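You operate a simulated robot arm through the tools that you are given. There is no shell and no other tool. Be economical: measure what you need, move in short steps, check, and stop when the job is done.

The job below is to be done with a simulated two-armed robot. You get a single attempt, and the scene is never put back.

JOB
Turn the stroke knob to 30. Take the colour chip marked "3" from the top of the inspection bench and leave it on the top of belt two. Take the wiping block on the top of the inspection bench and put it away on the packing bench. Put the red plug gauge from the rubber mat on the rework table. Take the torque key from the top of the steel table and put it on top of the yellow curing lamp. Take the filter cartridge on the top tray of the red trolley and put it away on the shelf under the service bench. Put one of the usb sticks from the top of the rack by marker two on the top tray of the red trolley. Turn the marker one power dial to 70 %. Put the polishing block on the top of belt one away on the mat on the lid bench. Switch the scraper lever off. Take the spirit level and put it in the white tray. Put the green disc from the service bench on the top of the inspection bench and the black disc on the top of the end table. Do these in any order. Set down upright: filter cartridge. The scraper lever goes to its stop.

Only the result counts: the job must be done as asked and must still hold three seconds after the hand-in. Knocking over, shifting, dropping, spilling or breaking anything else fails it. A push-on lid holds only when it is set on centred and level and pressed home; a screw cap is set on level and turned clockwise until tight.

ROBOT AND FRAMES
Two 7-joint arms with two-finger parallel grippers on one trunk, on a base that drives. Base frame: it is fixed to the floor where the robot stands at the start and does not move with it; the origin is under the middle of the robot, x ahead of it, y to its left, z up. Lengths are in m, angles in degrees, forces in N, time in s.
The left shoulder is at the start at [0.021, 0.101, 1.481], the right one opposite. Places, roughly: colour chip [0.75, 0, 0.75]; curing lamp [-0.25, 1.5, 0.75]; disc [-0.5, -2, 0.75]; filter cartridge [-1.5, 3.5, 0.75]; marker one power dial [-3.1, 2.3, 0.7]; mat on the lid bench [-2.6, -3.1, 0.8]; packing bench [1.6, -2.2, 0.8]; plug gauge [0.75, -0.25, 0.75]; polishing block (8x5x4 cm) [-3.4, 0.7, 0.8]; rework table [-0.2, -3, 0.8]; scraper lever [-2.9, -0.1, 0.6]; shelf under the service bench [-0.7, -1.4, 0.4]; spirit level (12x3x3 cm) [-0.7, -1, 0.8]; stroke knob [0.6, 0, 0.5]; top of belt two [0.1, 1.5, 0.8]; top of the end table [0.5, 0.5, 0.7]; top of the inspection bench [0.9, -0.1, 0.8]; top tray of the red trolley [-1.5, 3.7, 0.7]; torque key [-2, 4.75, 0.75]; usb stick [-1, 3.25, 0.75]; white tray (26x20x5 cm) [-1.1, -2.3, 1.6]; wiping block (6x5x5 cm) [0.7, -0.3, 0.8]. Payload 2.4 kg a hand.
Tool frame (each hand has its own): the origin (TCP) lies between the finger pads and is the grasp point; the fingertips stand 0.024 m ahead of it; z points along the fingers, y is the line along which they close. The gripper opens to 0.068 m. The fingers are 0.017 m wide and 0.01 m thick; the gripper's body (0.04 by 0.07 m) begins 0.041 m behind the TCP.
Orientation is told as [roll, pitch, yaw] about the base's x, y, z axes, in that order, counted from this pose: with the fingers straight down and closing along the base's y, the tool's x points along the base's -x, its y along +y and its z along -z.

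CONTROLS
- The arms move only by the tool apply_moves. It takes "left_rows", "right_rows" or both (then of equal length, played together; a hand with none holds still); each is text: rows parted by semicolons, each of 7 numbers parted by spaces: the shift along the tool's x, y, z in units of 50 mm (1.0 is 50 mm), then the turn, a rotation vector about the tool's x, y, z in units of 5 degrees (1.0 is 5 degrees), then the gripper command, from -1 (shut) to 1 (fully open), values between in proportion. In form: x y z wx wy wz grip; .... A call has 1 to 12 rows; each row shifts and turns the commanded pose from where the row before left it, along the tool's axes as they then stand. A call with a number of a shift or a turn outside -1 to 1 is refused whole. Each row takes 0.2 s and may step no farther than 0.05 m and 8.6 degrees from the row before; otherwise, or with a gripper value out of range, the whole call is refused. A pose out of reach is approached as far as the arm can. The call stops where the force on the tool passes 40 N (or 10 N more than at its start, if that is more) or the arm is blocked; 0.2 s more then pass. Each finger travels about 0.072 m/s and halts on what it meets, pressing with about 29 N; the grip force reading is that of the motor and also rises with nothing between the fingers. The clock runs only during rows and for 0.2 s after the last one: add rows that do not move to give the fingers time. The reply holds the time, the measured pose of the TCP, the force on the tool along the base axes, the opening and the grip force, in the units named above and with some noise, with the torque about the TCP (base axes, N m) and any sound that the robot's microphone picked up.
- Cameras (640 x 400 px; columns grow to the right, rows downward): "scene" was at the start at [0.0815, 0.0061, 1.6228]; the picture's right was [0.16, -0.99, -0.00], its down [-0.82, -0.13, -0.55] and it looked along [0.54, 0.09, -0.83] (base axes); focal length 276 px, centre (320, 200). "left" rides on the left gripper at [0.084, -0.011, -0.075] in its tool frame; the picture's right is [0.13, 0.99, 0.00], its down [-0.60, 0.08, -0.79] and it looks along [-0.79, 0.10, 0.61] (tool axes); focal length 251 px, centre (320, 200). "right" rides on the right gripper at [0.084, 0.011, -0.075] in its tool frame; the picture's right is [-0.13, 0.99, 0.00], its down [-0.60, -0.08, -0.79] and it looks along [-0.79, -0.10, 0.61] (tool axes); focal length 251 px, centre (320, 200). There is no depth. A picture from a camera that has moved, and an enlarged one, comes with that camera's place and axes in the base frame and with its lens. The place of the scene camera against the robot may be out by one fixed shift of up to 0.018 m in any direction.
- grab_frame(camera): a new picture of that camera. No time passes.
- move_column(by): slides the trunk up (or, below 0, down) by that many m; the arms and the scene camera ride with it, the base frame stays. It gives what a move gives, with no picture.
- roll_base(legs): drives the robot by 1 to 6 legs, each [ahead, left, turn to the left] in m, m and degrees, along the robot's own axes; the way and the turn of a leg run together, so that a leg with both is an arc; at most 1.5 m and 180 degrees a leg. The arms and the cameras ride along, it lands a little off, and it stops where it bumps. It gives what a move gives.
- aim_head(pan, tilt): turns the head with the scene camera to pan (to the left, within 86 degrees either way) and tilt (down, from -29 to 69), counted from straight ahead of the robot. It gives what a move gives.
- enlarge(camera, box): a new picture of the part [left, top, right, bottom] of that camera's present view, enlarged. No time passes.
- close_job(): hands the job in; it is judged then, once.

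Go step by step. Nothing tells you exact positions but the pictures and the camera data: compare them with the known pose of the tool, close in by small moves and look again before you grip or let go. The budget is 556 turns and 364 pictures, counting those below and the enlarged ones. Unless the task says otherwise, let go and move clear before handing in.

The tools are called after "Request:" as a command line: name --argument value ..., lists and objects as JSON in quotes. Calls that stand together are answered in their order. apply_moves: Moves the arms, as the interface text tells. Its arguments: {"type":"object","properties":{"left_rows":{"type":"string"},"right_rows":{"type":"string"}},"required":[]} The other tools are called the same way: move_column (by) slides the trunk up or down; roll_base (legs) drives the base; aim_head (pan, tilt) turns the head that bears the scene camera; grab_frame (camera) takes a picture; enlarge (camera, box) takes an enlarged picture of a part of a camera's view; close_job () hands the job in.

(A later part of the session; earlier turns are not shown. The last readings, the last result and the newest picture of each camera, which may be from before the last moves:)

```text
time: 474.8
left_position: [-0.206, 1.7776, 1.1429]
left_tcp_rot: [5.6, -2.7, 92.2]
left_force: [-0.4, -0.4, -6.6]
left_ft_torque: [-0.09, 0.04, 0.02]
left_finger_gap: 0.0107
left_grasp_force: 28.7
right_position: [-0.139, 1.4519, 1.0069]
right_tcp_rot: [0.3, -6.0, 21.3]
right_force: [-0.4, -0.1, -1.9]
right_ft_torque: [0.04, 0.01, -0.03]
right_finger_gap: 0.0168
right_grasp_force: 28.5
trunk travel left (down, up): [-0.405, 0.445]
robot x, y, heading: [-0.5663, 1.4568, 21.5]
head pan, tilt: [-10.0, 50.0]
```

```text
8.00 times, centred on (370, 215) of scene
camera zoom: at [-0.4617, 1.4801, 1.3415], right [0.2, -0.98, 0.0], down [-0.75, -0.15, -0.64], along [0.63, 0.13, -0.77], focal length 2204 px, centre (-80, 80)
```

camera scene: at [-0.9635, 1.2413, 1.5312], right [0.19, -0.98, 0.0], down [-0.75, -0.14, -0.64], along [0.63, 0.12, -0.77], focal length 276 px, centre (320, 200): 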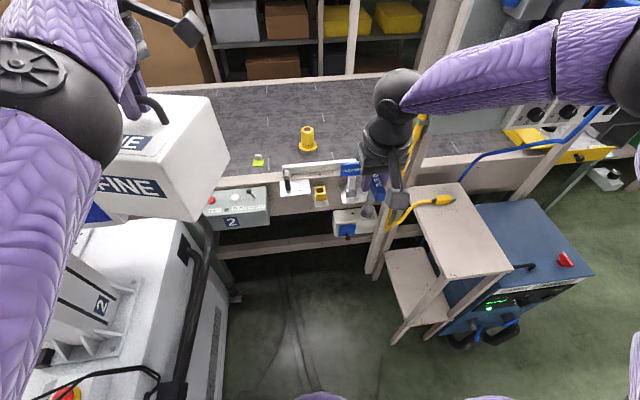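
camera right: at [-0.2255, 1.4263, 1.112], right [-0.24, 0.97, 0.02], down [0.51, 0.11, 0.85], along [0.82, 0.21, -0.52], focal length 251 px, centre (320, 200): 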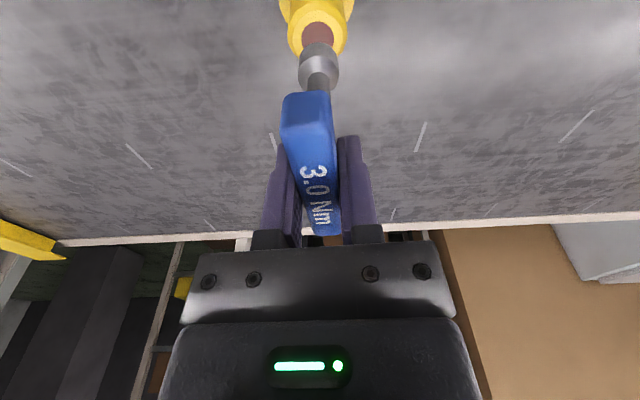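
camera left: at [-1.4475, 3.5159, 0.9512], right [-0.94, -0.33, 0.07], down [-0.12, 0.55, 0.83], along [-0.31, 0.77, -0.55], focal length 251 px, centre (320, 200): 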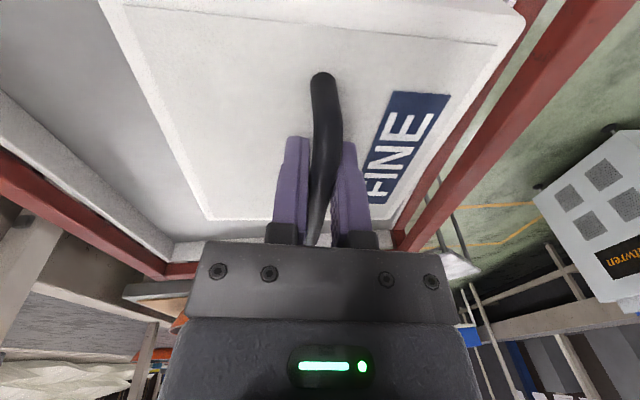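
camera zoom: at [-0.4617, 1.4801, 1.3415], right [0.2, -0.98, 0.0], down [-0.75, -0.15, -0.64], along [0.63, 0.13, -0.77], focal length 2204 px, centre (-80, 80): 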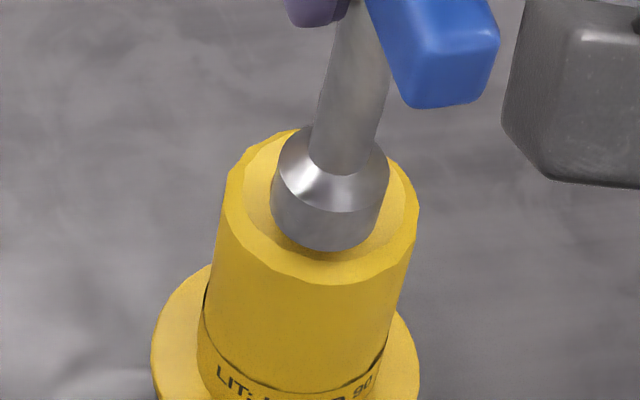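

Request:
move_column --by -0.003

Request:
move_column --by -0.003

Request:
enlarge --camera "scene" --box '[345, 190, 395, 240]'

```text
time: 475.3
left_position: [-0.206, 1.7786, 1.1388]
left_tcp_rot: [5.5, -2.7, 92.3]
left_force: [0.0, 0.5, -7.0]
left_ft_torque: [-0.11, -0.02, -0.01]
left_finger_gap: 0.0106
left_grasp_force: 28.6
right_position: [-0.1397, 1.4533, 1.0033]
right_tcp_rot: [0.2, -6.1, 21.3]
right_force: [0.3, 0.3, -3.0]
right_ft_torque: [0.03, 0.02, 0.02]
right_finger_gap: 0.0169
right_grasp_force: 29.0
trunk travel left (down, up): [-0.402, 0.448]
robot x, y, heading: [-0.5695, 1.46, 21.3]
head pan, tilt: [-10.0, 50.0]
```

```text
time: 475.8
left_position: [-0.2061, 1.7792, 1.137]
left_tcp_rot: [5.7, -2.7, 92.3]
left_force: [-0.3, 0.0, -6.7]
left_ft_torque: [-0.08, 0.02, 0.04]
left_finger_gap: 0.0105
left_grasp_force: 28.6
right_position: [-0.1388, 1.454, 1.0012]
right_tcp_rot: [0.1, -6.0, 21.2]
right_force: [0.3, -0.3, -2.4]
right_ft_torque: [0.01, 0.0, 0.0]
right_finger_gap: 0.0167
right_grasp_force: 29.0
trunk travel left (down, up): [-0.399, 0.451]
robot x, y, heading: [-0.5655, 1.4609, 21.3]
head pan, tilt: [-10.0, 50.0]
```

```text
8.00 times, centred on (370, 215) of scene
camera zoom: at [-0.4609, 1.4804, 1.3354], right [0.2, -0.98, 0.0], down [-0.75, -0.15, -0.64], along [0.63, 0.13, -0.77], focal length 2204 px, centre (-80, 80)
```

zoom: 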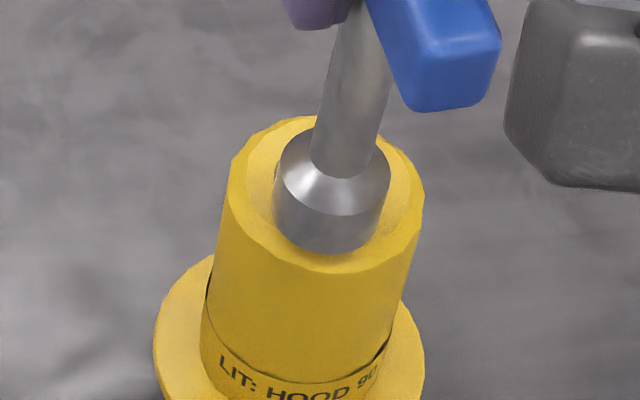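

Request:
enlarge --camera "right" --box '[270, 0, 370, 100]'

```text
4.00 times, centred on (320, 50) of right
camera zoom: at [-0.2276, 1.4292, 1.0667], right [-0.24, 0.97, 0.02], down [0.51, 0.11, 0.85], along [0.82, 0.21, -0.52], focal length 1006 px, centre (320, 800)
```

zoom: 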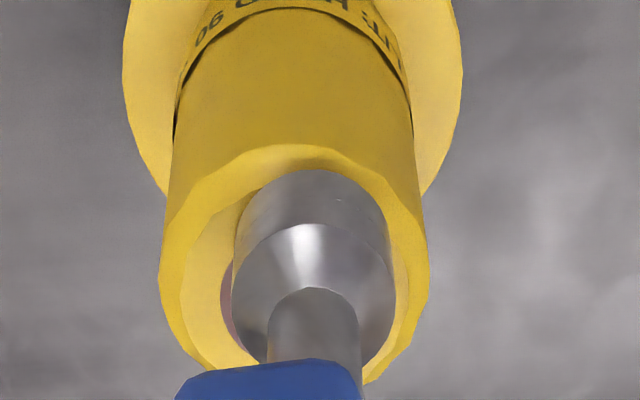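

Request:
apply_moves --right_rows "-0.12 -0.05 0 0 0 0 -1;0 0 0 0 0 0 -1"

Request:
enlarge --camera "right" --box '[270, 0, 370, 100]'

Request:
enlarge --camera "scene" --box '[345, 190, 395, 240]'

```text
time: 476.4
left_position: [-0.2065, 1.7778, 1.1359]
left_tcp_rot: [5.7, -2.7, 92.3]
left_force: [-0.1, 0.5, -7.8]
left_ft_torque: [-0.08, 0.02, -0.03]
left_finger_gap: 0.0107
left_grasp_force: 29.3
right_position: [-0.1317, 1.453, 0.999]
right_tcp_rot: [0.2, -6.1, 21.3]
right_force: [0.1, 0.1, -1.9]
right_ft_torque: [0.0, -0.01, 0.01]
right_finger_gap: 0.0167
right_grasp_force: 28.4
trunk travel left (down, up): [-0.399, 0.451]
robot x, y, heading: [-0.5662, 1.4601, 21.6]
head pan, tilt: [-10.0, 50.0]
```

```text
4.00 times, centred on (320, 50) of right
camera zoom: at [-0.2207, 1.4288, 1.0671], right [-0.24, 0.97, 0.02], down [0.51, 0.11, 0.85], along [0.82, 0.21, -0.52], focal length 1006 px, centre (320, 800)
```

zoom: 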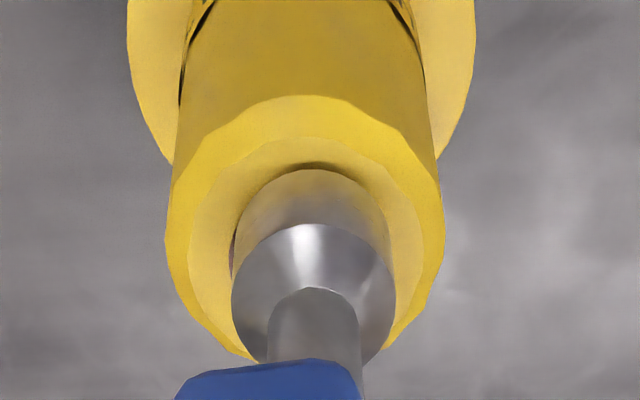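

```text
8.00 times, centred on (370, 215) of scene
camera zoom: at [-0.4608, 1.4805, 1.3354], right [0.2, -0.98, 0.0], down [-0.75, -0.15, -0.64], along [0.63, 0.13, -0.77], focal length 2204 px, centre (-80, 80)
```

zoom: 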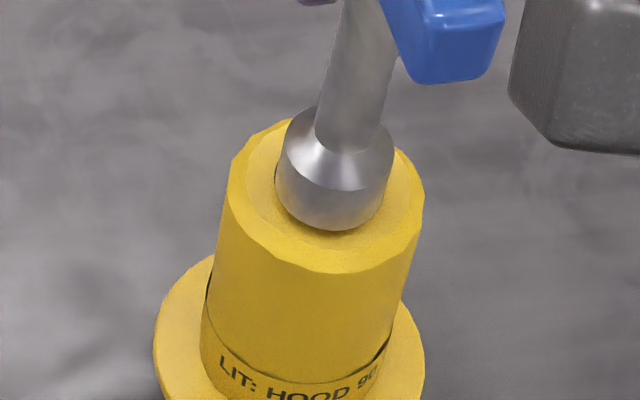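

Request:
move_column --by -0.003

Request:
move_column --by -0.003

Request:
enlarge --camera "right" --box '[270, 0, 370, 100]'

Request:
enlarge --camera "scene" --box '[345, 190, 395, 240]'

```text
time: 476.9
left_position: [-0.206, 1.7779, 1.1343]
left_tcp_rot: [5.7, -2.7, 92.3]
left_force: [-0.1, 0.0, -6.5]
left_ft_torque: [-0.12, -0.01, -0.01]
left_finger_gap: 0.0105
left_grasp_force: 29.4
right_position: [-0.134, 1.4523, 0.9973]
right_tcp_rot: [0.2, -6.1, 21.3]
right_force: [1.0, 0.3, -2.1]
right_ft_torque: [0.01, -0.02, -0.01]
right_finger_gap: 0.0165
right_grasp_force: 28.6
trunk travel left (down, up): [-0.396, 0.454]
robot x, y, heading: [-0.5693, 1.4579, 21.5]
head pan, tilt: [-10.0, 50.0]
```

```text
time: 477.4
left_position: [-0.2069, 1.7778, 1.1316]
left_tcp_rot: [5.6, -2.7, 92.3]
left_force: [-0.5, -0.2, -6.7]
left_ft_torque: [-0.1, -0.03, -0.01]
left_finger_gap: 0.0105
left_grasp_force: 28.7
right_position: [-0.1334, 1.453, 0.996]
right_tcp_rot: [0.2, -6.2, 21.3]
right_force: [1.1, -1.9, 16.5]
right_ft_torque: [-0.18, 0.15, -0.01]
right_finger_gap: 0.0166
right_grasp_force: 29.1
trunk travel left (down, up): [-0.393, 0.457]
robot x, y, heading: [-0.5706, 1.4577, 21.6]
head pan, tilt: [-10.0, 50.0]
```

```text
4.00 times, centred on (320, 50) of right
camera zoom: at [-0.2218, 1.4291, 1.0626], right [-0.24, 0.97, 0.02], down [0.51, 0.11, 0.85], along [0.83, 0.22, -0.52], focal length 1006 px, centre (320, 800)
```

zoom: 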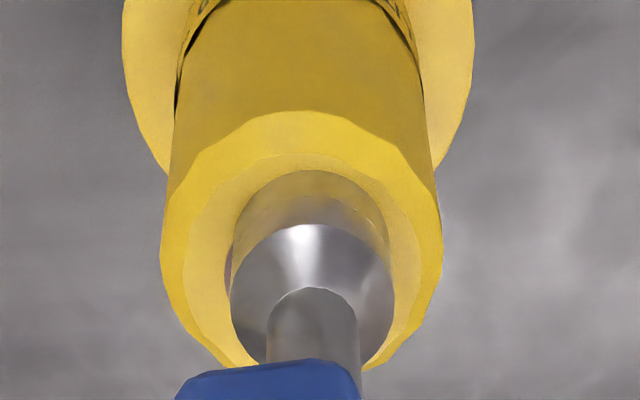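

```text
8.00 times, centred on (370, 215) of scene
camera zoom: at [-0.4613, 1.4806, 1.3298], right [0.2, -0.98, 0.0], down [-0.75, -0.15, -0.64], along [0.63, 0.13, -0.77], focal length 2204 px, centre (-80, 80)
```

zoom: 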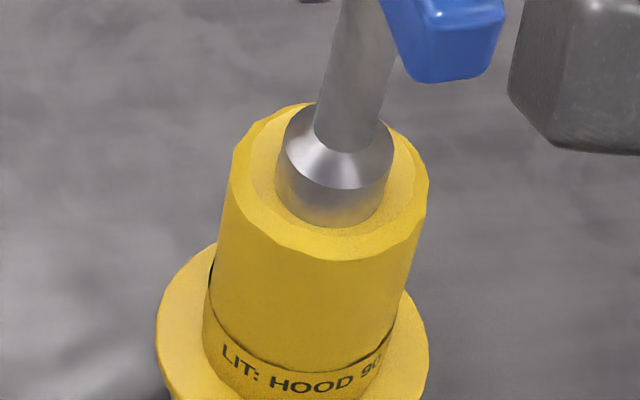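

Request:
move_column --by 0.001

Request:
apply_moves --right_rows "0 0 0 0 0 0 -0.4;0 0 0 0 0 0 -0.2;0 0 0 0 0 0 0.1"

Request:
enlarge --camera "scene" --box '[340, 150, 420, 240]'

```text
time: 478.0
left_position: [-0.207, 1.7789, 1.1323]
left_tcp_rot: [5.6, -2.7, 92.3]
left_force: [0.4, 0.0, -7.1]
left_ft_torque: [-0.06, 0.01, -0.04]
left_finger_gap: 0.0107
left_grasp_force: 28.5
right_position: [-0.1333, 1.4532, 0.9968]
right_tcp_rot: [0.2, -6.1, 21.3]
right_force: [1.6, 0.0, 13.7]
right_ft_torque: [-0.06, 0.02, 0.01]
right_finger_gap: 0.0167
right_grasp_force: 29.2
trunk travel left (down, up): [-0.394, 0.456]
robot x, y, heading: [-0.5669, 1.4575, 21.8]
head pan, tilt: [-10.0, 50.0]
```

```text
time: 478.8
left_position: [-0.2054, 1.7783, 1.1314]
left_tcp_rot: [5.6, -2.7, 92.3]
left_force: [0.0, 0.4, -7.0]
left_ft_torque: [-0.13, -0.02, 0.02]
left_finger_gap: 0.0104
left_grasp_force: 28.9
right_position: [-0.1323, 1.4539, 0.9953]
right_tcp_rot: [0.2, -6.1, 21.3]
right_force: [-0.1, -1.3, 0.3]
right_ft_torque: [-0.02, 0.0, -0.03]
right_finger_gap: 0.0376
right_grasp_force: 0.2
trunk travel left (down, up): [-0.394, 0.456]
robot x, y, heading: [-0.5671, 1.4559, 21.6]
head pan, tilt: [-10.0, 50.0]
```

```text
4.44 times, centred on (380, 195) of scene
camera zoom: at [-0.4603, 1.4807, 1.3304], right [0.2, -0.98, 0.0], down [-0.75, -0.15, -0.64], along [0.63, 0.13, -0.77], focal length 1224 px, centre (53, 222)
```

zoom: 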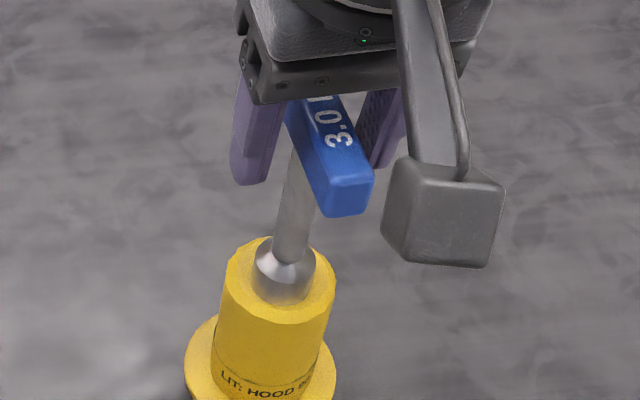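

Request:
move_column --by 0.12

Request:
enlarge --camera "scene" --box '[300, 150, 420, 260]'

```text
time: 480.3
left_position: [-0.2052, 1.7777, 1.2512]
left_tcp_rot: [5.7, -2.7, 92.3]
left_force: [0.2, -0.3, -6.6]
left_ft_torque: [-0.12, 0.01, -0.03]
left_finger_gap: 0.0104
left_grasp_force: 28.5
right_position: [-0.1328, 1.4531, 1.1159]
right_tcp_rot: [0.3, -6.0, 21.3]
right_force: [0.0, 0.2, -0.3]
right_ft_torque: [0.01, 0.01, -0.02]
right_finger_gap: 0.0374
right_grasp_force: 0.1
trunk travel left (down, up): [-0.514, 0.336]
robot x, y, heading: [-0.5665, 1.4592, 21.4]
head pan, tilt: [-10.0, 50.0]
```

```text
3.64 times, centred on (360, 205) of scene
camera zoom: at [-0.4723, 1.476, 1.451], right [0.2, -0.98, 0.0], down [-0.75, -0.15, -0.64], along [0.63, 0.13, -0.77], focal length 1002 px, centre (174, 182)
```

zoom: 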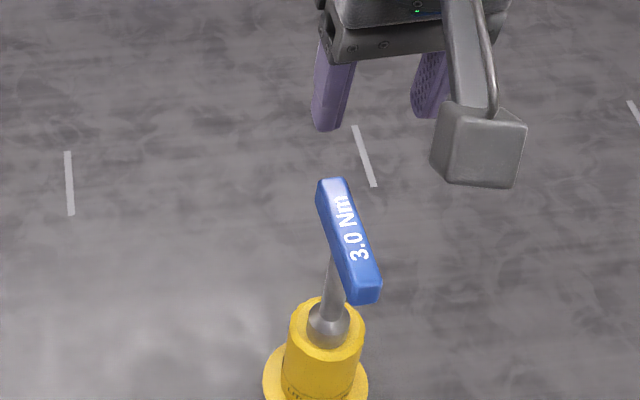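

Request:
roll_base --legs '[[-0.5, 0, 0], [0, 0, -110], [1.0, 0, 0], [0, 0, 45]]'

Request:
aim_head --pan -20 --tilt 30

Request:
grab_frame --camera "scene"

```text
time: 494.5
left_position: [-0.556, 0.1018, 1.2526]
left_tcp_rot: [5.6, -2.7, 26.7]
left_force: [-0.6, 0.1, -6.6]
left_ft_torque: [-0.03, 0.07, -0.01]
left_finger_gap: 0.0106
left_grasp_force: 28.9
right_position: [-0.8218, -0.1013, 1.1162]
right_tcp_rot: [0.2, -6.2, -44.3]
right_force: [-0.3, -0.1, -0.2]
right_ft_torque: [0.0, -0.04, 0.01]
right_finger_gap: 0.0369
right_grasp_force: 0.0
trunk travel left (down, up): [-0.514, 0.336]
robot x, y, heading: [-0.9975, 0.2971, -44.3]
head pan, tilt: [-10.0, 50.0]
```

```text
time: 495.3
left_position: [-0.5564, 0.0992, 1.2512]
left_tcp_rot: [5.8, -2.7, 26.8]
left_force: [-1.0, -0.2, -7.7]
left_ft_torque: [-0.04, 0.08, 0.04]
left_finger_gap: 0.0105
left_grasp_force: 28.7
right_position: [-0.8227, -0.1009, 1.1159]
right_tcp_rot: [0.2, -6.0, -44.4]
right_force: [0.1, 0.8, -0.4]
right_ft_torque: [0.02, 0.01, -0.01]
right_finger_gap: 0.0376
right_grasp_force: 0.1
trunk travel left (down, up): [-0.514, 0.336]
robot x, y, heading: [-0.9959, 0.2966, -44.3]
head pan, tilt: [-20.0, 30.0]
```

```text
140 pictures are left
camera scene: at [-0.9424, 0.1972, 1.4805], right [-0.9, -0.44, 0.0], down [-0.22, 0.45, -0.87], along [0.38, -0.78, -0.5], focal length 276 px, centre (320, 200)
```

scene: 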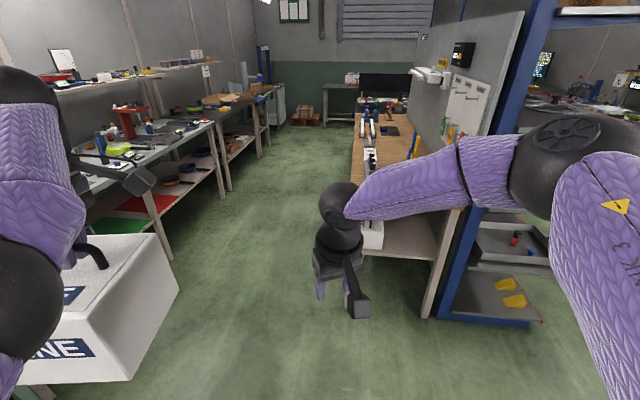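

Request:
roll_base --legs '[[1.2, 0.1, 0], [0, 0, -115], [0, 0.7, 0]]'

Request:
aim_head --pan 0 --tilt 40

Request:
move_column --by -0.35

Request:
grab_frame --camera "scene"

```text
time: 509.5
left_position: [-0.1845, -1.4073, 1.2521]
left_tcp_rot: [5.7, -2.7, -88.3]
left_force: [0.0, 0.2, -7.9]
left_ft_torque: [0.06, -0.03, 0.02]
left_finger_gap: 0.0107
left_grasp_force: 28.8
right_position: [-0.2551, -1.0818, 1.1159]
right_tcp_rot: [0.2, -6.0, -159.3]
right_force: [-0.5, 0.0, -1.0]
right_ft_torque: [-0.01, 0.0, -0.04]
right_finger_gap: 0.0372
right_grasp_force: 0.1
trunk travel left (down, up): [-0.514, 0.336]
robot x, y, heading: [0.1812, -1.0934, -158.9]
head pan, tilt: [-20.0, 30.0]
```

```text
time: 510.4
left_position: [-0.1856, -1.4055, 1.2504]
left_tcp_rot: [5.7, -2.6, -88.4]
left_force: [-0.3, 0.8, -6.1]
left_ft_torque: [0.1, 0.0, 0.01]
left_finger_gap: 0.0109
left_grasp_force: 29.1
right_position: [-0.2553, -1.0803, 1.1152]
right_tcp_rot: [0.2, -6.1, -159.3]
right_force: [-0.3, -0.3, 0.3]
right_ft_torque: [0.0, 0.02, 0.0]
right_finger_gap: 0.0372
right_grasp_force: 0.1
trunk travel left (down, up): [-0.514, 0.336]
robot x, y, heading: [0.1824, -1.087, -159.2]
head pan, tilt: [0.0, 40.0]
```

```text
time: 513.8
left_position: [-0.2051, -1.4142, 0.8488]
left_tcp_rot: [12.4, -0.3, -88.5]
left_force: [-0.1, 0.7, -6.7]
left_ft_torque: [0.08, 0.05, 0.0]
left_finger_gap: 0.0107
left_grasp_force: 29.0
right_position: [-0.2562, -1.0813, 0.7667]
right_tcp_rot: [0.3, -6.1, -159.3]
right_force: [-0.5, 0.3, -0.1]
right_ft_torque: [0.0, -0.04, 0.0]
right_finger_gap: 0.0375
right_grasp_force: 0.1
trunk travel left (down, up): [-0.164, 0.686]
robot x, y, heading: [0.1777, -1.0928, -159.2]
head pan, tilt: [0.0, 40.0]
```

```text
139 pictures are left
camera scene: at [0.023, -1.1562, 1.1113], right [-0.36, 0.93, 0.0], down [0.6, 0.23, -0.77], along [-0.72, -0.27, -0.64], focal length 276 px, centre (320, 200)
```

scene: 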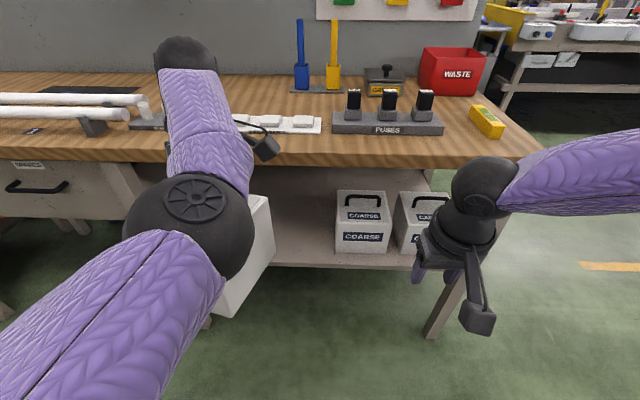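

Request:
apply_moves --left_rows "0 0 0 1 0 0 -1;0 0 0 1 0 0 -1;0 0 0 1 0 0 -1;0 0 0 1 0 0 -1;0 0 0 1 0 0 -1;0 0 0 1 0 0 -1;0 0 0 1 0 0 -1;0 0 0 1 0 0 -1;0 0 0 1 0 0 -1"

Request:
grab_frame --camera "left"

Request:
grab_frame --camera "scene"

```text
time: 515.8
left_position: [-0.2214, -1.4303, 0.848]
left_tcp_rot: [-32.7, -0.3, -88.6]
left_force: [0.5, 0.1, -6.6]
left_ft_torque: [0.05, -0.08, 0.02]
left_finger_gap: 0.0107
left_grasp_force: 28.9
left hand out of reach, approached as far as the arm can: row 1, 2, 3, 5
right_position: [-0.2554, -1.0809, 0.7668]
right_tcp_rot: [0.3, -6.2, -159.3]
right_force: [-0.7, 0.5, 0.1]
right_ft_torque: [0.01, -0.02, -0.02]
right_finger_gap: 0.0372
right_grasp_force: 0.1
trunk travel left (down, up): [-0.164, 0.686]
robot x, y, heading: [0.1776, -1.092, -159.0]
head pan, tilt: [0.0, 40.0]
```

```text
138 pictures are left
camera left: at [-0.1922, -1.3457, 0.9147], right [0.83, 0.15, -0.54], down [0.51, -0.59, 0.63], along [-0.22, -0.8, -0.56], focal length 251 px, centre (320, 200)
```

left: 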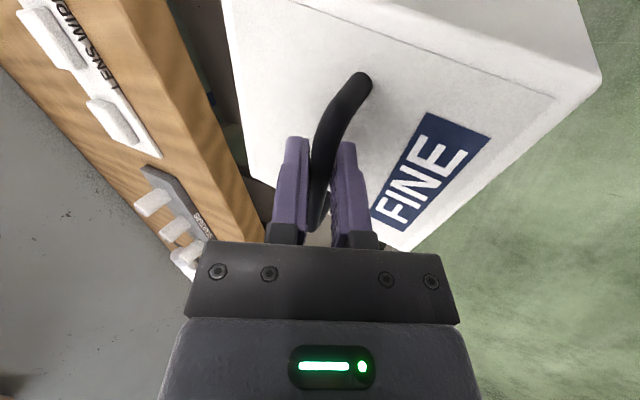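

```text
137 pictures are left
camera scene: at [0.0229, -1.1563, 1.1112], right [-0.36, 0.93, 0.0], down [0.6, 0.23, -0.77], along [-0.72, -0.27, -0.64], focal length 276 px, centre (320, 200)
```

scene: 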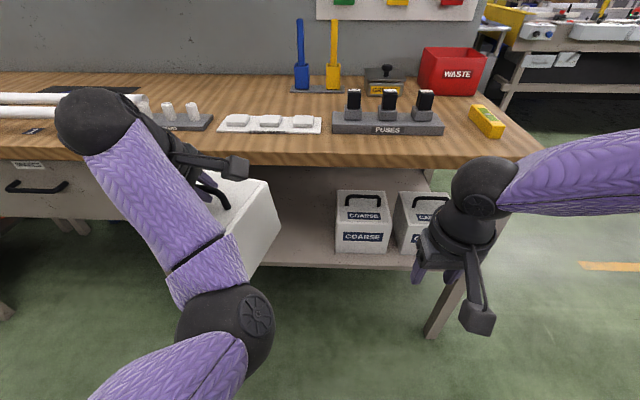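

Request:
apply_moves --right_rows "0 0 -1 0 0 0 0;0 0 -1 0 0 0 0;0 0 -1 0 0 0 0;0 0 -1 0 0 0 0;0 0 -1 0 0 0 0;0 0 -1 0 0 0 0;0.8 0 -0.5 0 0 0 0;0.8 0 -0.5 0 0 0 0"

Request:
move_column --by -0.15

```text
time: 517.6
left_position: [-0.2209, -1.4304, 0.8467]
left_tcp_rot: [-32.6, -0.3, -88.4]
left_force: [-1.4, 0.0, -6.6]
left_ft_torque: [0.05, -0.09, -0.01]
left_finger_gap: 0.0107
left_grasp_force: 29.4
right_position: [-0.1486, -1.0412, 1.1066]
right_tcp_rot: [0.3, -6.1, -159.3]
right_force: [0.1, -0.3, 0.3]
right_ft_torque: [0.0, 0.02, 0.01]
right_finger_gap: 0.0343
right_grasp_force: 0.0
trunk travel left (down, up): [-0.164, 0.686]
robot x, y, heading: [0.1803, -1.0908, -159.0]
head pan, tilt: [0.0, 40.0]
```

```text
time: 519.3
left_position: [-0.2332, -1.435, 0.6401]
left_tcp_rot: [-25.5, 2.2, -88.4]
left_force: [-0.4, 0.7, -6.9]
left_ft_torque: [0.04, 0.02, 0.0]
left_finger_gap: 0.011
left_grasp_force: 29.4
right_position: [-0.1463, -1.0378, 0.9561]
right_tcp_rot: [0.3, -6.1, -159.3]
right_force: [-0.2, 0.3, 0.0]
right_ft_torque: [0.01, 0.0, 0.0]
right_finger_gap: 0.034
right_grasp_force: 0.1
trunk travel left (down, up): [-0.014, 0.836]
robot x, y, heading: [0.1773, -1.0934, -159.0]
head pan, tilt: [0.0, 40.0]
```

Request:
apply_moves --left_rows "0 0 0 1 0 0 -1;0 0 0 1 0 0 -1;0 0.5 0.8 0 0 0 -1"

Request:
roll_base --legs '[[0, 0, 19], [0.1, 0, 0]]'

Request:
grab_frame --camera "scene"

```text
time: 520.1
left_position: [-0.2387, -1.4337, 0.595]
left_tcp_rot: [-35.6, 2.1, -88.3]
left_force: [-0.4, 0.3, -7.5]
left_ft_torque: [0.03, -0.1, 0.02]
left_finger_gap: 0.0107
left_grasp_force: 28.5
right_position: [-0.1467, -1.0386, 0.9559]
right_tcp_rot: [0.1, -6.0, -159.3]
right_force: [0.2, -0.4, 0.5]
right_ft_torque: [-0.02, -0.01, 0.02]
right_finger_gap: 0.0341
right_grasp_force: 0.0
trunk travel left (down, up): [-0.014, 0.836]
robot x, y, heading: [0.1798, -1.0892, -159.1]
head pan, tilt: [0.0, 40.0]
```

```text
time: 522.3
left_position: [-0.1782, -1.6118, 0.595]
left_tcp_rot: [-35.5, 2.3, -69.5]
left_force: [0.4, -0.1, -6.3]
left_ft_torque: [0.04, -0.01, -0.03]
left_finger_gap: 0.0105
left_grasp_force: 28.8
right_position: [-0.2195, -1.2091, 0.9559]
right_tcp_rot: [0.2, -6.1, -140.4]
right_force: [0.5, -0.4, -0.4]
right_ft_torque: [0.01, -0.01, 0.03]
right_finger_gap: 0.0342
right_grasp_force: 0.1
trunk travel left (down, up): [-0.014, 0.836]
robot x, y, heading: [0.1075, -1.1544, -140.3]
head pan, tilt: [0.0, 40.0]
```

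```text
136 pictures are left
camera scene: at [-0.0624, -1.2981, 0.9554], right [-0.64, 0.77, 0.0], down [0.49, 0.41, -0.77], along [-0.59, -0.49, -0.64], focal length 276 px, centre (320, 200)
```

scene: 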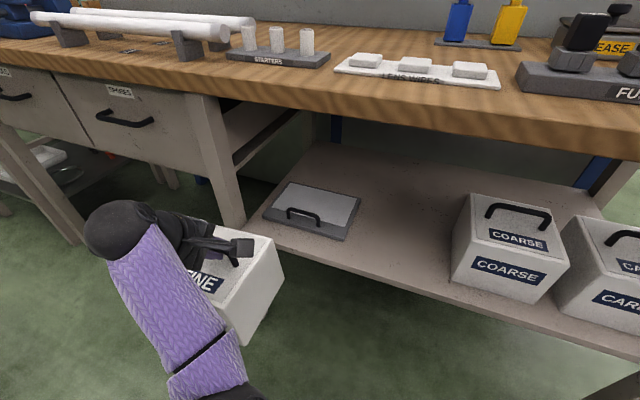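

Request:
apply_moves --right_rows "0 0 -1 0 0 0 0;0 0 -1 0 0 0 0;0 0 -0.8 0 0 0 0"

Request:
roll_base --legs '[[0, -0.37, 0], [0.06, 0, 0]]'

Request:
aim_head --pan 25 --tilt 35

Request:
grab_frame --camera "scene"

Request:
grab_frame --camera "left"

```text
time: 523.1
left_position: [-0.1781, -1.6112, 0.5963]
left_tcp_rot: [-35.3, 2.3, -69.5]
left_force: [-0.1, -0.1, -7.1]
left_ft_torque: [0.06, -0.03, 0.0]
left_finger_gap: 0.0104
left_grasp_force: 29.3
right_position: [-0.2122, -1.2002, 0.9713]
right_tcp_rot: [0.2, -6.1, -140.4]
right_force: [-0.1, -0.2, -0.2]
right_ft_torque: [-0.01, -0.02, 0.0]
right_finger_gap: 0.0341
right_grasp_force: 0.1
right hand out of reach, approached as far as the arm can: row 1, 2, 3
trunk travel left (down, up): [-0.014, 0.836]
robot x, y, heading: [0.1065, -1.1558, -140.2]
head pan, tilt: [0.0, 40.0]
```

```text
time: 526.0
left_position: [-0.4583, -1.3684, 0.5964]
left_tcp_rot: [-35.5, 2.2, -69.8]
left_force: [1.8, 1.3, -1.2]
left_ft_torque: [-0.34, -0.11, 0.15]
left_finger_gap: 0.0104
left_grasp_force: 28.5
right_position: [-0.4917, -0.9566, 0.9718]
right_tcp_rot: [0.4, -6.2, -140.7]
right_force: [-0.4, -0.5, -0.7]
right_ft_torque: [0.0, -0.02, 0.0]
right_finger_gap: 0.0342
right_grasp_force: 0.0
trunk travel left (down, up): [-0.014, 0.836]
robot x, y, heading: [-0.1683, -0.909, -140.5]
head pan, tilt: [0.0, 40.0]
```

```text
time: 526.9
left_position: [-0.458, -1.3686, 0.5967]
left_tcp_rot: [-35.4, 2.2, -69.7]
left_force: [3.0, 0.3, -3.4]
left_ft_torque: [-0.2, -0.17, 0.23]
left_finger_gap: 0.0105
left_grasp_force: 28.7
right_position: [-0.4911, -0.9564, 0.9713]
right_tcp_rot: [0.3, -6.1, -140.6]
right_force: [0.0, -0.6, -0.7]
right_ft_torque: [-0.01, 0.02, -0.01]
right_finger_gap: 0.0341
right_grasp_force: 0.2
trunk travel left (down, up): [-0.014, 0.836]
robot x, y, heading: [-0.1704, -0.9128, -140.5]
head pan, tilt: [25.0, 35.0]
```

```text
135 pictures are left
camera scene: at [-0.3141, -1.0806, 0.9629], right [-0.9, 0.43, 0.0], down [0.25, 0.52, -0.82], along [-0.35, -0.74, -0.57], focal length 276 px, centre (320, 200)
```

scene: 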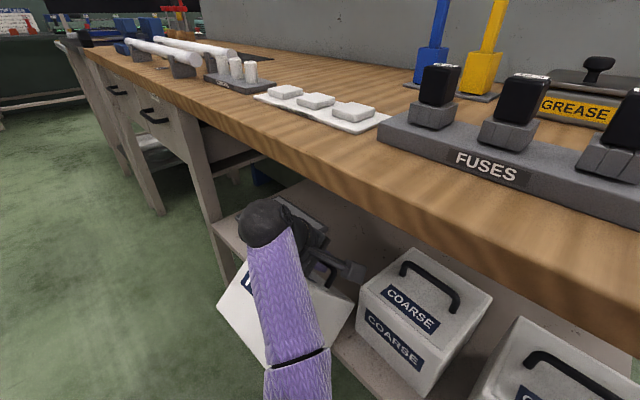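

```text
134 pictures are left
camera left: at [-0.4551, -1.2808, 0.6647], right [0.71, 0.42, -0.57], down [0.71, -0.41, 0.58], along [0.01, -0.81, -0.58], focal length 251 px, centre (320, 200)
```

left: 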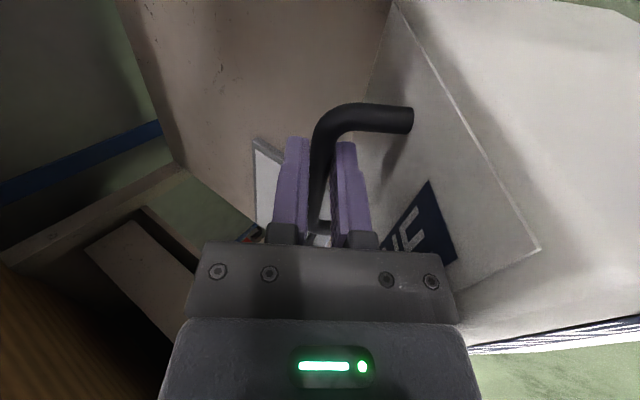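

Request:
roll_base --legs '[[-0.16, 0, 0]]'

Request:
apply_moves --left_rows "0 0 0 1 0 0 -1;0 0 0 1 0 0 -1;0 0 0 1 0 0 -1;0 0 0 1 0 0 -1;0 0 0 1 0 0 -1;0 -0.85 -0.5 0 0 0 -1;0 -0.3 -0.18 0 0 0 -1"

Request:
grab_frame --camera "scene"

Request:
grab_frame --camera "left"

```text
time: 528.3
left_position: [-0.335, -1.2656, 0.5953]
left_tcp_rot: [-35.5, 2.2, -69.9]
left_force: [-0.5, -0.1, -7.0]
left_ft_torque: [0.13, -0.02, 0.03]
left_finger_gap: 0.0104
left_grasp_force: 29.1
right_position: [-0.3656, -0.855, 0.9704]
right_tcp_rot: [0.3, -6.1, -140.8]
right_force: [-0.1, 0.3, 0.6]
right_ft_torque: [-0.03, 0.0, 0.01]
right_finger_gap: 0.034
right_grasp_force: 0.0
trunk travel left (down, up): [-0.014, 0.836]
robot x, y, heading: [-0.0486, -0.8109, -140.7]
head pan, tilt: [25.0, 35.0]
```

```text
time: 529.9
left_position: [-0.335, -1.2672, 0.6608]
left_tcp_rot: [-60.5, 2.3, -69.8]
left_force: [0.6, -0.2, -6.3]
left_ft_torque: [0.17, -0.08, 0.03]
left_finger_gap: 0.0107
left_grasp_force: 29.6
right_position: [-0.3668, -0.8542, 0.9703]
right_tcp_rot: [0.3, -6.2, -140.7]
right_force: [0.3, 0.3, 0.3]
right_ft_torque: [0.02, -0.03, -0.04]
right_finger_gap: 0.0339
right_grasp_force: 0.0
trunk travel left (down, up): [-0.014, 0.836]
robot x, y, heading: [-0.0495, -0.8081, -140.6]
head pan, tilt: [25.0, 35.0]
```

```text
133 pictures are left
camera scene: at [-0.1901, -0.9785, 0.9629], right [-0.9, 0.43, 0.0], down [0.25, 0.52, -0.82], along [-0.35, -0.74, -0.57], focal length 276 px, centre (320, 200)
```

scene: 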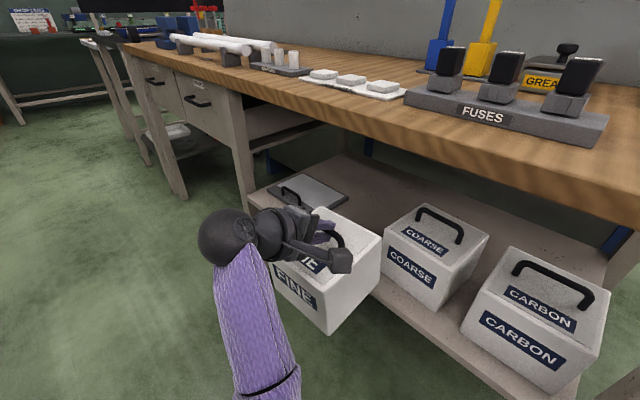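

```text
132 pictures are left
camera left: at [-0.3067, -1.1707, 0.7081], right [0.4, 0.32, -0.86], down [0.9, -0.33, 0.3], along [-0.18, -0.89, -0.42], focal length 251 px, centre (320, 200)
```

left: 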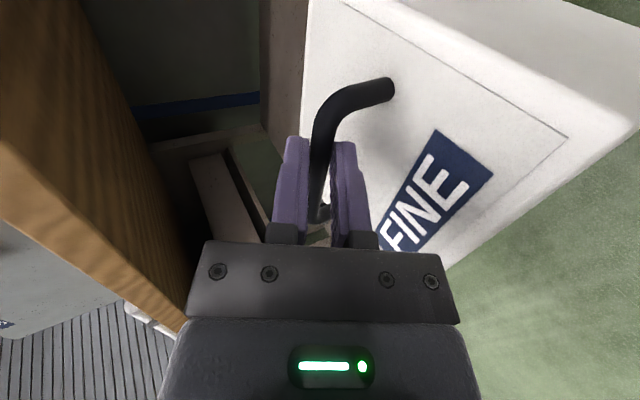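

Request:
roll_base --legs '[[0.17, 0, 0]]'

Request:
grab_frame --camera "scene"

```text
time: 531.4
left_position: [-0.4679, -1.3744, 0.6592]
left_tcp_rot: [-60.4, 2.2, -70.1]
left_force: [-0.4, 0.7, -6.9]
left_ft_torque: [0.12, 0.01, -0.03]
left_finger_gap: 0.0108
left_grasp_force: 29.6
right_position: [-0.4978, -0.9595, 0.9714]
right_tcp_rot: [0.3, -6.0, -141.0]
right_force: [0.1, 0.2, 0.3]
right_ft_torque: [-0.02, 0.02, 0.03]
right_finger_gap: 0.0341
right_grasp_force: 0.0
trunk travel left (down, up): [-0.014, 0.836]
robot x, y, heading: [-0.1816, -0.915, -140.9]
head pan, tilt: [25.0, 35.0]
```

```text
131 pictures are left
camera scene: at [-0.3224, -1.0853, 0.9629], right [-0.9, 0.44, 0.0], down [0.25, 0.52, -0.82], along [-0.36, -0.74, -0.57], focal length 276 px, centre (320, 200)
```

scene: 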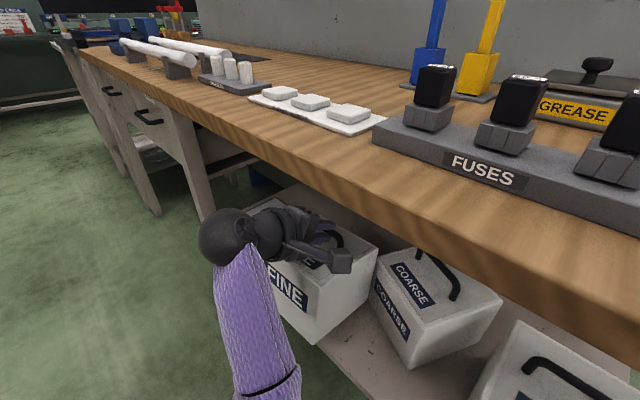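

Request:
roll_base --legs '[[0.09, 0.01, 0]]'

Request:
grab_frame --camera "scene"

Request:
grab_frame --camera "left"

```text
time: 532.5
left_position: [-0.53, -1.4395, 0.6594]
left_tcp_rot: [-60.5, 2.2, -70.0]
left_force: [0.3, -0.2, -7.6]
left_ft_torque: [0.15, -0.06, -0.01]
left_finger_gap: 0.0105
left_grasp_force: 28.9
right_position: [-0.5606, -1.0239, 0.9714]
right_tcp_rot: [0.3, -6.1, -141.0]
right_force: [-0.6, -0.6, 0.1]
right_ft_torque: [-0.03, -0.02, 0.0]
right_finger_gap: 0.0341
right_grasp_force: 0.0
trunk travel left (down, up): [-0.014, 0.836]
robot x, y, heading: [-0.2434, -0.9784, -140.9]
head pan, tilt: [25.0, 35.0]
```

```text
130 pictures are left
camera scene: at [-0.3847, -1.1496, 0.9629], right [-0.9, 0.43, 0.0], down [0.25, 0.52, -0.82], along [-0.36, -0.74, -0.57], focal length 276 px, centre (320, 200)
```

scene: 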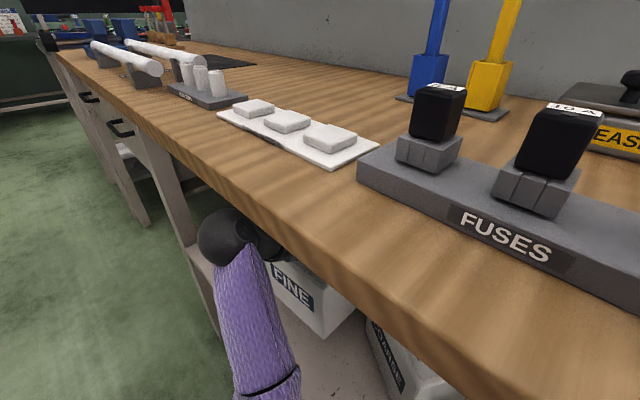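

```text
129 pictures are left
camera left: at [-0.5019, -1.3414, 0.7078], right [0.4, 0.32, -0.86], down [0.9, -0.33, 0.3], along [-0.19, -0.89, -0.42], focal length 251 px, centre (320, 200)
```

left: 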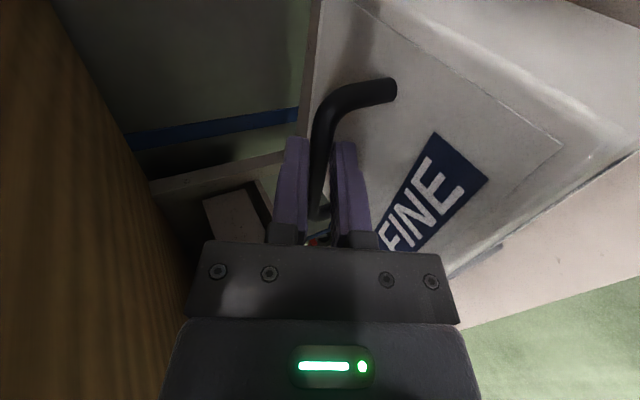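

Request:
apply_moves --left_rows "0 0.26 0.15 0 0 0 -1;0 0.17 0.1 0 0 0 -1;0 0 0 0 0 0 -1"

```text
time: 533.3
left_position: [-0.5306, -1.4392, 0.634]
left_tcp_rot: [-60.4, 2.2, -70.0]
left_force: [0.1, 0.6, -6.3]
left_ft_torque: [0.06, -0.08, -0.01]
left_finger_gap: 0.0105
left_grasp_force: 29.6
right_position: [-0.5616, -1.0226, 0.9709]
right_tcp_rot: [0.3, -6.2, -141.0]
right_force: [-0.1, 0.6, -0.5]
right_ft_torque: [-0.01, -0.01, 0.02]
right_finger_gap: 0.0339
right_grasp_force: 0.1
trunk travel left (down, up): [-0.014, 0.836]
robot x, y, heading: [-0.2424, -0.98, -140.8]
head pan, tilt: [25.0, 35.0]
```

Request:
apply_moves --left_rows "0 0.17 0.1 0 0 0 -1;0 0 0 0 0 0 -1"

Request:
apply_moves --left_rows "0 0.17 0.1 0 0 0 -1;0 0 0 0 0 0 -1"

Request:
grab_frame --camera "left"

```text
time: 533.9
left_position: [-0.5308, -1.4393, 0.6263]
left_tcp_rot: [-60.5, 2.2, -70.0]
left_force: [-0.2, 0.8, -5.7]
left_ft_torque: [0.02, -0.04, 0.03]
left_finger_gap: 0.0106
left_grasp_force: 29.6
right_position: [-0.5608, -1.024, 0.9705]
right_tcp_rot: [0.3, -6.1, -140.9]
right_force: [0.5, 0.2, 0.0]
right_ft_torque: [-0.01, 0.01, 0.01]
right_finger_gap: 0.0342
right_grasp_force: 0.1
trunk travel left (down, up): [-0.014, 0.836]
robot x, y, heading: [-0.2434, -0.9792, -140.6]
head pan, tilt: [25.0, 35.0]
```

```text
time: 534.5
left_position: [-0.5315, -1.4368, 0.6191]
left_tcp_rot: [-61.0, 2.0, -70.2]
left_force: [-1.9, -0.8, 23.9]
left_ft_torque: [-0.31, 0.41, -0.76]
left_finger_gap: 0.0109
left_grasp_force: 29.0
right_position: [-0.5593, -1.0221, 0.9718]
right_tcp_rot: [0.3, -6.3, -140.8]
right_force: [-0.2, 0.0, 0.4]
right_ft_torque: [-0.03, 0.0, 0.02]
right_finger_gap: 0.0341
right_grasp_force: 0.1
trunk travel left (down, up): [-0.014, 0.836]
robot x, y, heading: [-0.2454, -0.9825, -140.9]
head pan, tilt: [25.0, 35.0]
```

```text
128 pictures are left
camera left: at [-0.5033, -1.3392, 0.6666], right [0.4, 0.31, -0.86], down [0.9, -0.33, 0.29], along [-0.19, -0.89, -0.41], focal length 251 px, centre (320, 200)
```

left: 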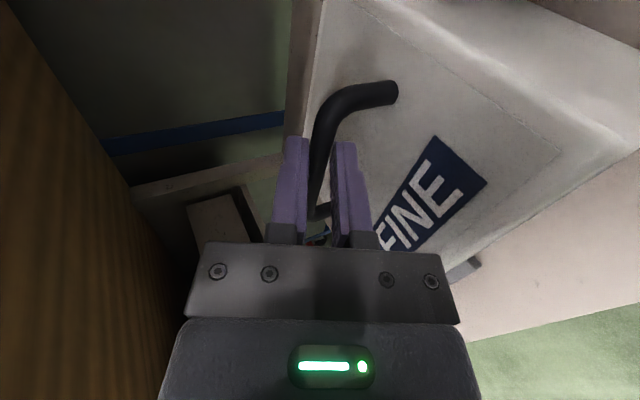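

Request:
apply_moves --left_rows "0 -0.04 -0.02 0 0 0 -0.5;0 0 0 0 0 0 -0.45;0 0 0 0 0 0 -0.45"

Request:
grab_frame --camera "left"

```text
time: 535.3
left_position: [-0.5314, -1.4371, 0.6168]
left_tcp_rot: [-60.4, 2.2, -70.1]
left_force: [1.0, 0.1, 0.4]
left_ft_torque: [0.01, -0.01, 0.0]
left_finger_gap: 0.0186
left_grasp_force: 0.2
right_position: [-0.5607, -1.0244, 0.9718]
right_tcp_rot: [0.3, -6.2, -140.7]
right_force: [0.4, 0.5, 0.1]
right_ft_torque: [-0.02, -0.02, 0.0]
right_finger_gap: 0.034
right_grasp_force: 0.0
trunk travel left (down, up): [-0.014, 0.836]
robot x, y, heading: [-0.2424, -0.98, -140.5]
head pan, tilt: [25.0, 35.0]
```

```text
127 pictures are left
camera left: at [-0.503, -1.3401, 0.6651], right [0.4, 0.32, -0.86], down [0.9, -0.33, 0.3], along [-0.19, -0.89, -0.42], focal length 251 px, centre (320, 200)
```

left: 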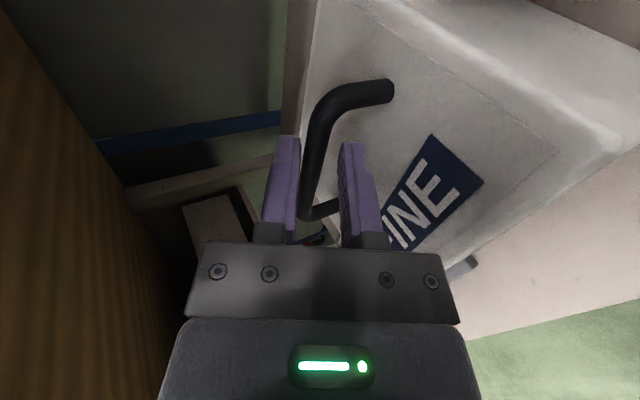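

Request:
apply_moves --left_rows "0 0 -0.5 0 0 0 -0.45;0 0 -0.5 0 0 0 -0.45"

Request:
grab_frame --camera "left"

```text
time: 535.9
left_position: [-0.4879, -1.4215, 0.6404]
left_tcp_rot: [-60.6, 2.2, -70.0]
left_force: [0.3, -0.4, -0.4]
left_ft_torque: [-0.03, 0.01, 0.0]
left_finger_gap: 0.0187
left_grasp_force: 0.0
right_position: [-0.5615, -1.0238, 0.9713]
right_tcp_rot: [0.3, -6.1, -141.0]
right_force: [-0.2, -0.1, 0.4]
right_ft_torque: [-0.01, -0.01, -0.01]
right_finger_gap: 0.0339
right_grasp_force: 0.2
trunk travel left (down, up): [-0.014, 0.836]
robot x, y, heading: [-0.2407, -0.9782, -140.6]
head pan, tilt: [25.0, 35.0]
```

```text
126 pictures are left
camera left: at [-0.4613, -1.3248, 0.6885], right [0.4, 0.32, -0.86], down [0.9, -0.33, 0.3], along [-0.19, -0.89, -0.42], focal length 251 px, centre (320, 200)
```

left: 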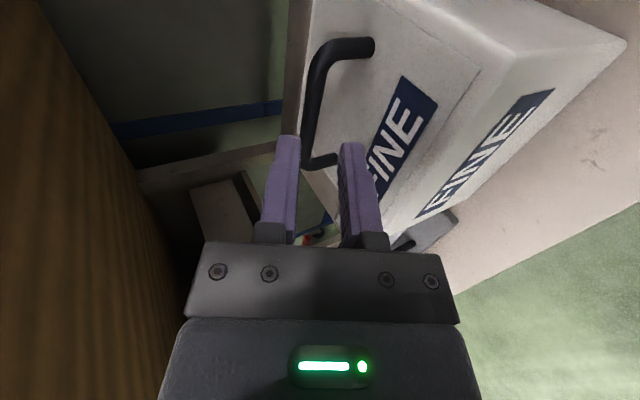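

Request:
roll_base --legs '[[-0.3, 0, 0]]'

Request:
grab_frame --camera "scene"

Request:
apply_moves --left_rows "0 0 0 -1 0 0 0;0 0 0 -1 0 0 0;0 0 0 -1 0 0 0;0 0 0 -1 0 0 0;0 0 0 -1 0 0 0;0 0 0 -1 0 0 0;0 0 0 -1 0 0 0;0 0 0 -1 0 0 0;0 0 0 -1 0 0 0;0 0 0 -1 0 0 0;0 0 0 -1 0 0 0"

Request:
move_column --by 0.35

```text
time: 537.9
left_position: [-0.2562, -1.2319, 0.6396]
left_tcp_rot: [-60.5, 2.1, -69.9]
left_force: [0.2, -0.8, 0.2]
left_ft_torque: [0.0, 0.03, 0.0]
left_finger_gap: 0.0186
left_grasp_force: 0.0
right_position: [-0.3284, -0.8332, 0.9727]
right_tcp_rot: [0.3, -6.1, -140.9]
right_force: [1.0, -0.2, 1.2]
right_ft_torque: [-0.03, 0.03, 0.01]
right_finger_gap: 0.0342
right_grasp_force: 0.0
trunk travel left (down, up): [-0.014, 0.836]
robot x, y, heading: [-0.0152, -0.7879, -140.7]
head pan, tilt: [25.0, 35.0]
```

```text
125 pictures are left
camera scene: at [-0.1518, -0.959, 0.963], right [-0.9, 0.43, 0.0], down [0.25, 0.52, -0.82], along [-0.35, -0.74, -0.57], focal length 276 px, centre (320, 200)
```

scene: 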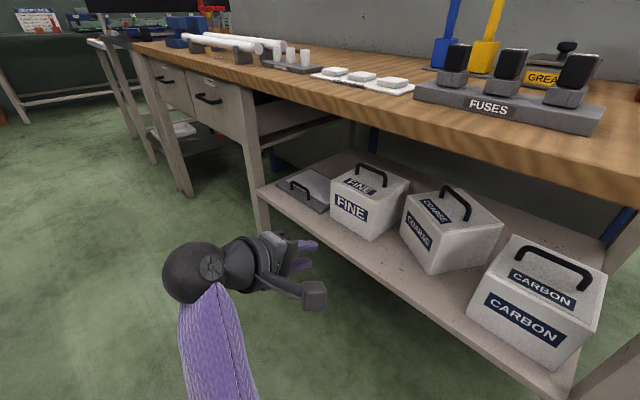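

```text
time: 540.3
left_position: [-0.2572, -1.2328, 0.6401]
left_tcp_rot: [-5.5, 2.2, -69.9]
left_force: [0.4, -0.4, -0.2]
left_ft_torque: [-0.02, -0.04, -0.01]
left_finger_gap: 0.0338
left_grasp_force: 0.0
right_position: [-0.3288, -0.8341, 0.9716]
right_tcp_rot: [0.3, -6.1, -140.9]
right_force: [0.0, -0.8, 0.2]
right_ft_torque: [-0.03, 0.01, -0.04]
right_finger_gap: 0.034
right_grasp_force: 0.1
trunk travel left (down, up): [-0.014, 0.836]
robot x, y, heading: [-0.0106, -0.7887, -140.9]
head pan, tilt: [25.0, 35.0]
```

```text
time: 543.7
left_position: [-0.2554, -1.232, 0.99]
left_tcp_rot: [-5.5, 2.2, -69.9]
left_force: [-0.1, 0.2, 0.5]
left_ft_torque: [-0.01, -0.03, -0.02]
left_finger_gap: 0.0337
left_grasp_force: 0.0
right_position: [-0.2972, -0.8086, 1.3412]
right_tcp_rot: [0.4, -11.6, -140.9]
right_force: [0.8, -0.3, 0.3]
right_ft_torque: [-0.02, 0.01, -0.02]
right_finger_gap: 0.0337
right_grasp_force: 0.0
trunk travel left (down, up): [-0.364, 0.486]
robot x, y, heading: [-0.0118, -0.7928, -140.7]
head pan, tilt: [25.0, 35.0]
```

Request:
enlarge --camera "scene" --box '[300, 140, 620, 400]'

```text
1.54 times, centred on (460, 270) of scene
camera zoom: at [-0.0772, -0.8979, 1.3219], right [-0.9, 0.43, 0.0], down [0.25, 0.52, -0.82], along [-0.35, -0.74, -0.57], focal length 424 px, centre (105, 92)
```

zoom: 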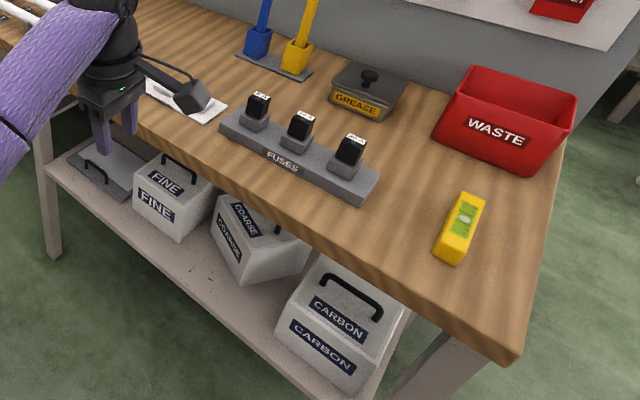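

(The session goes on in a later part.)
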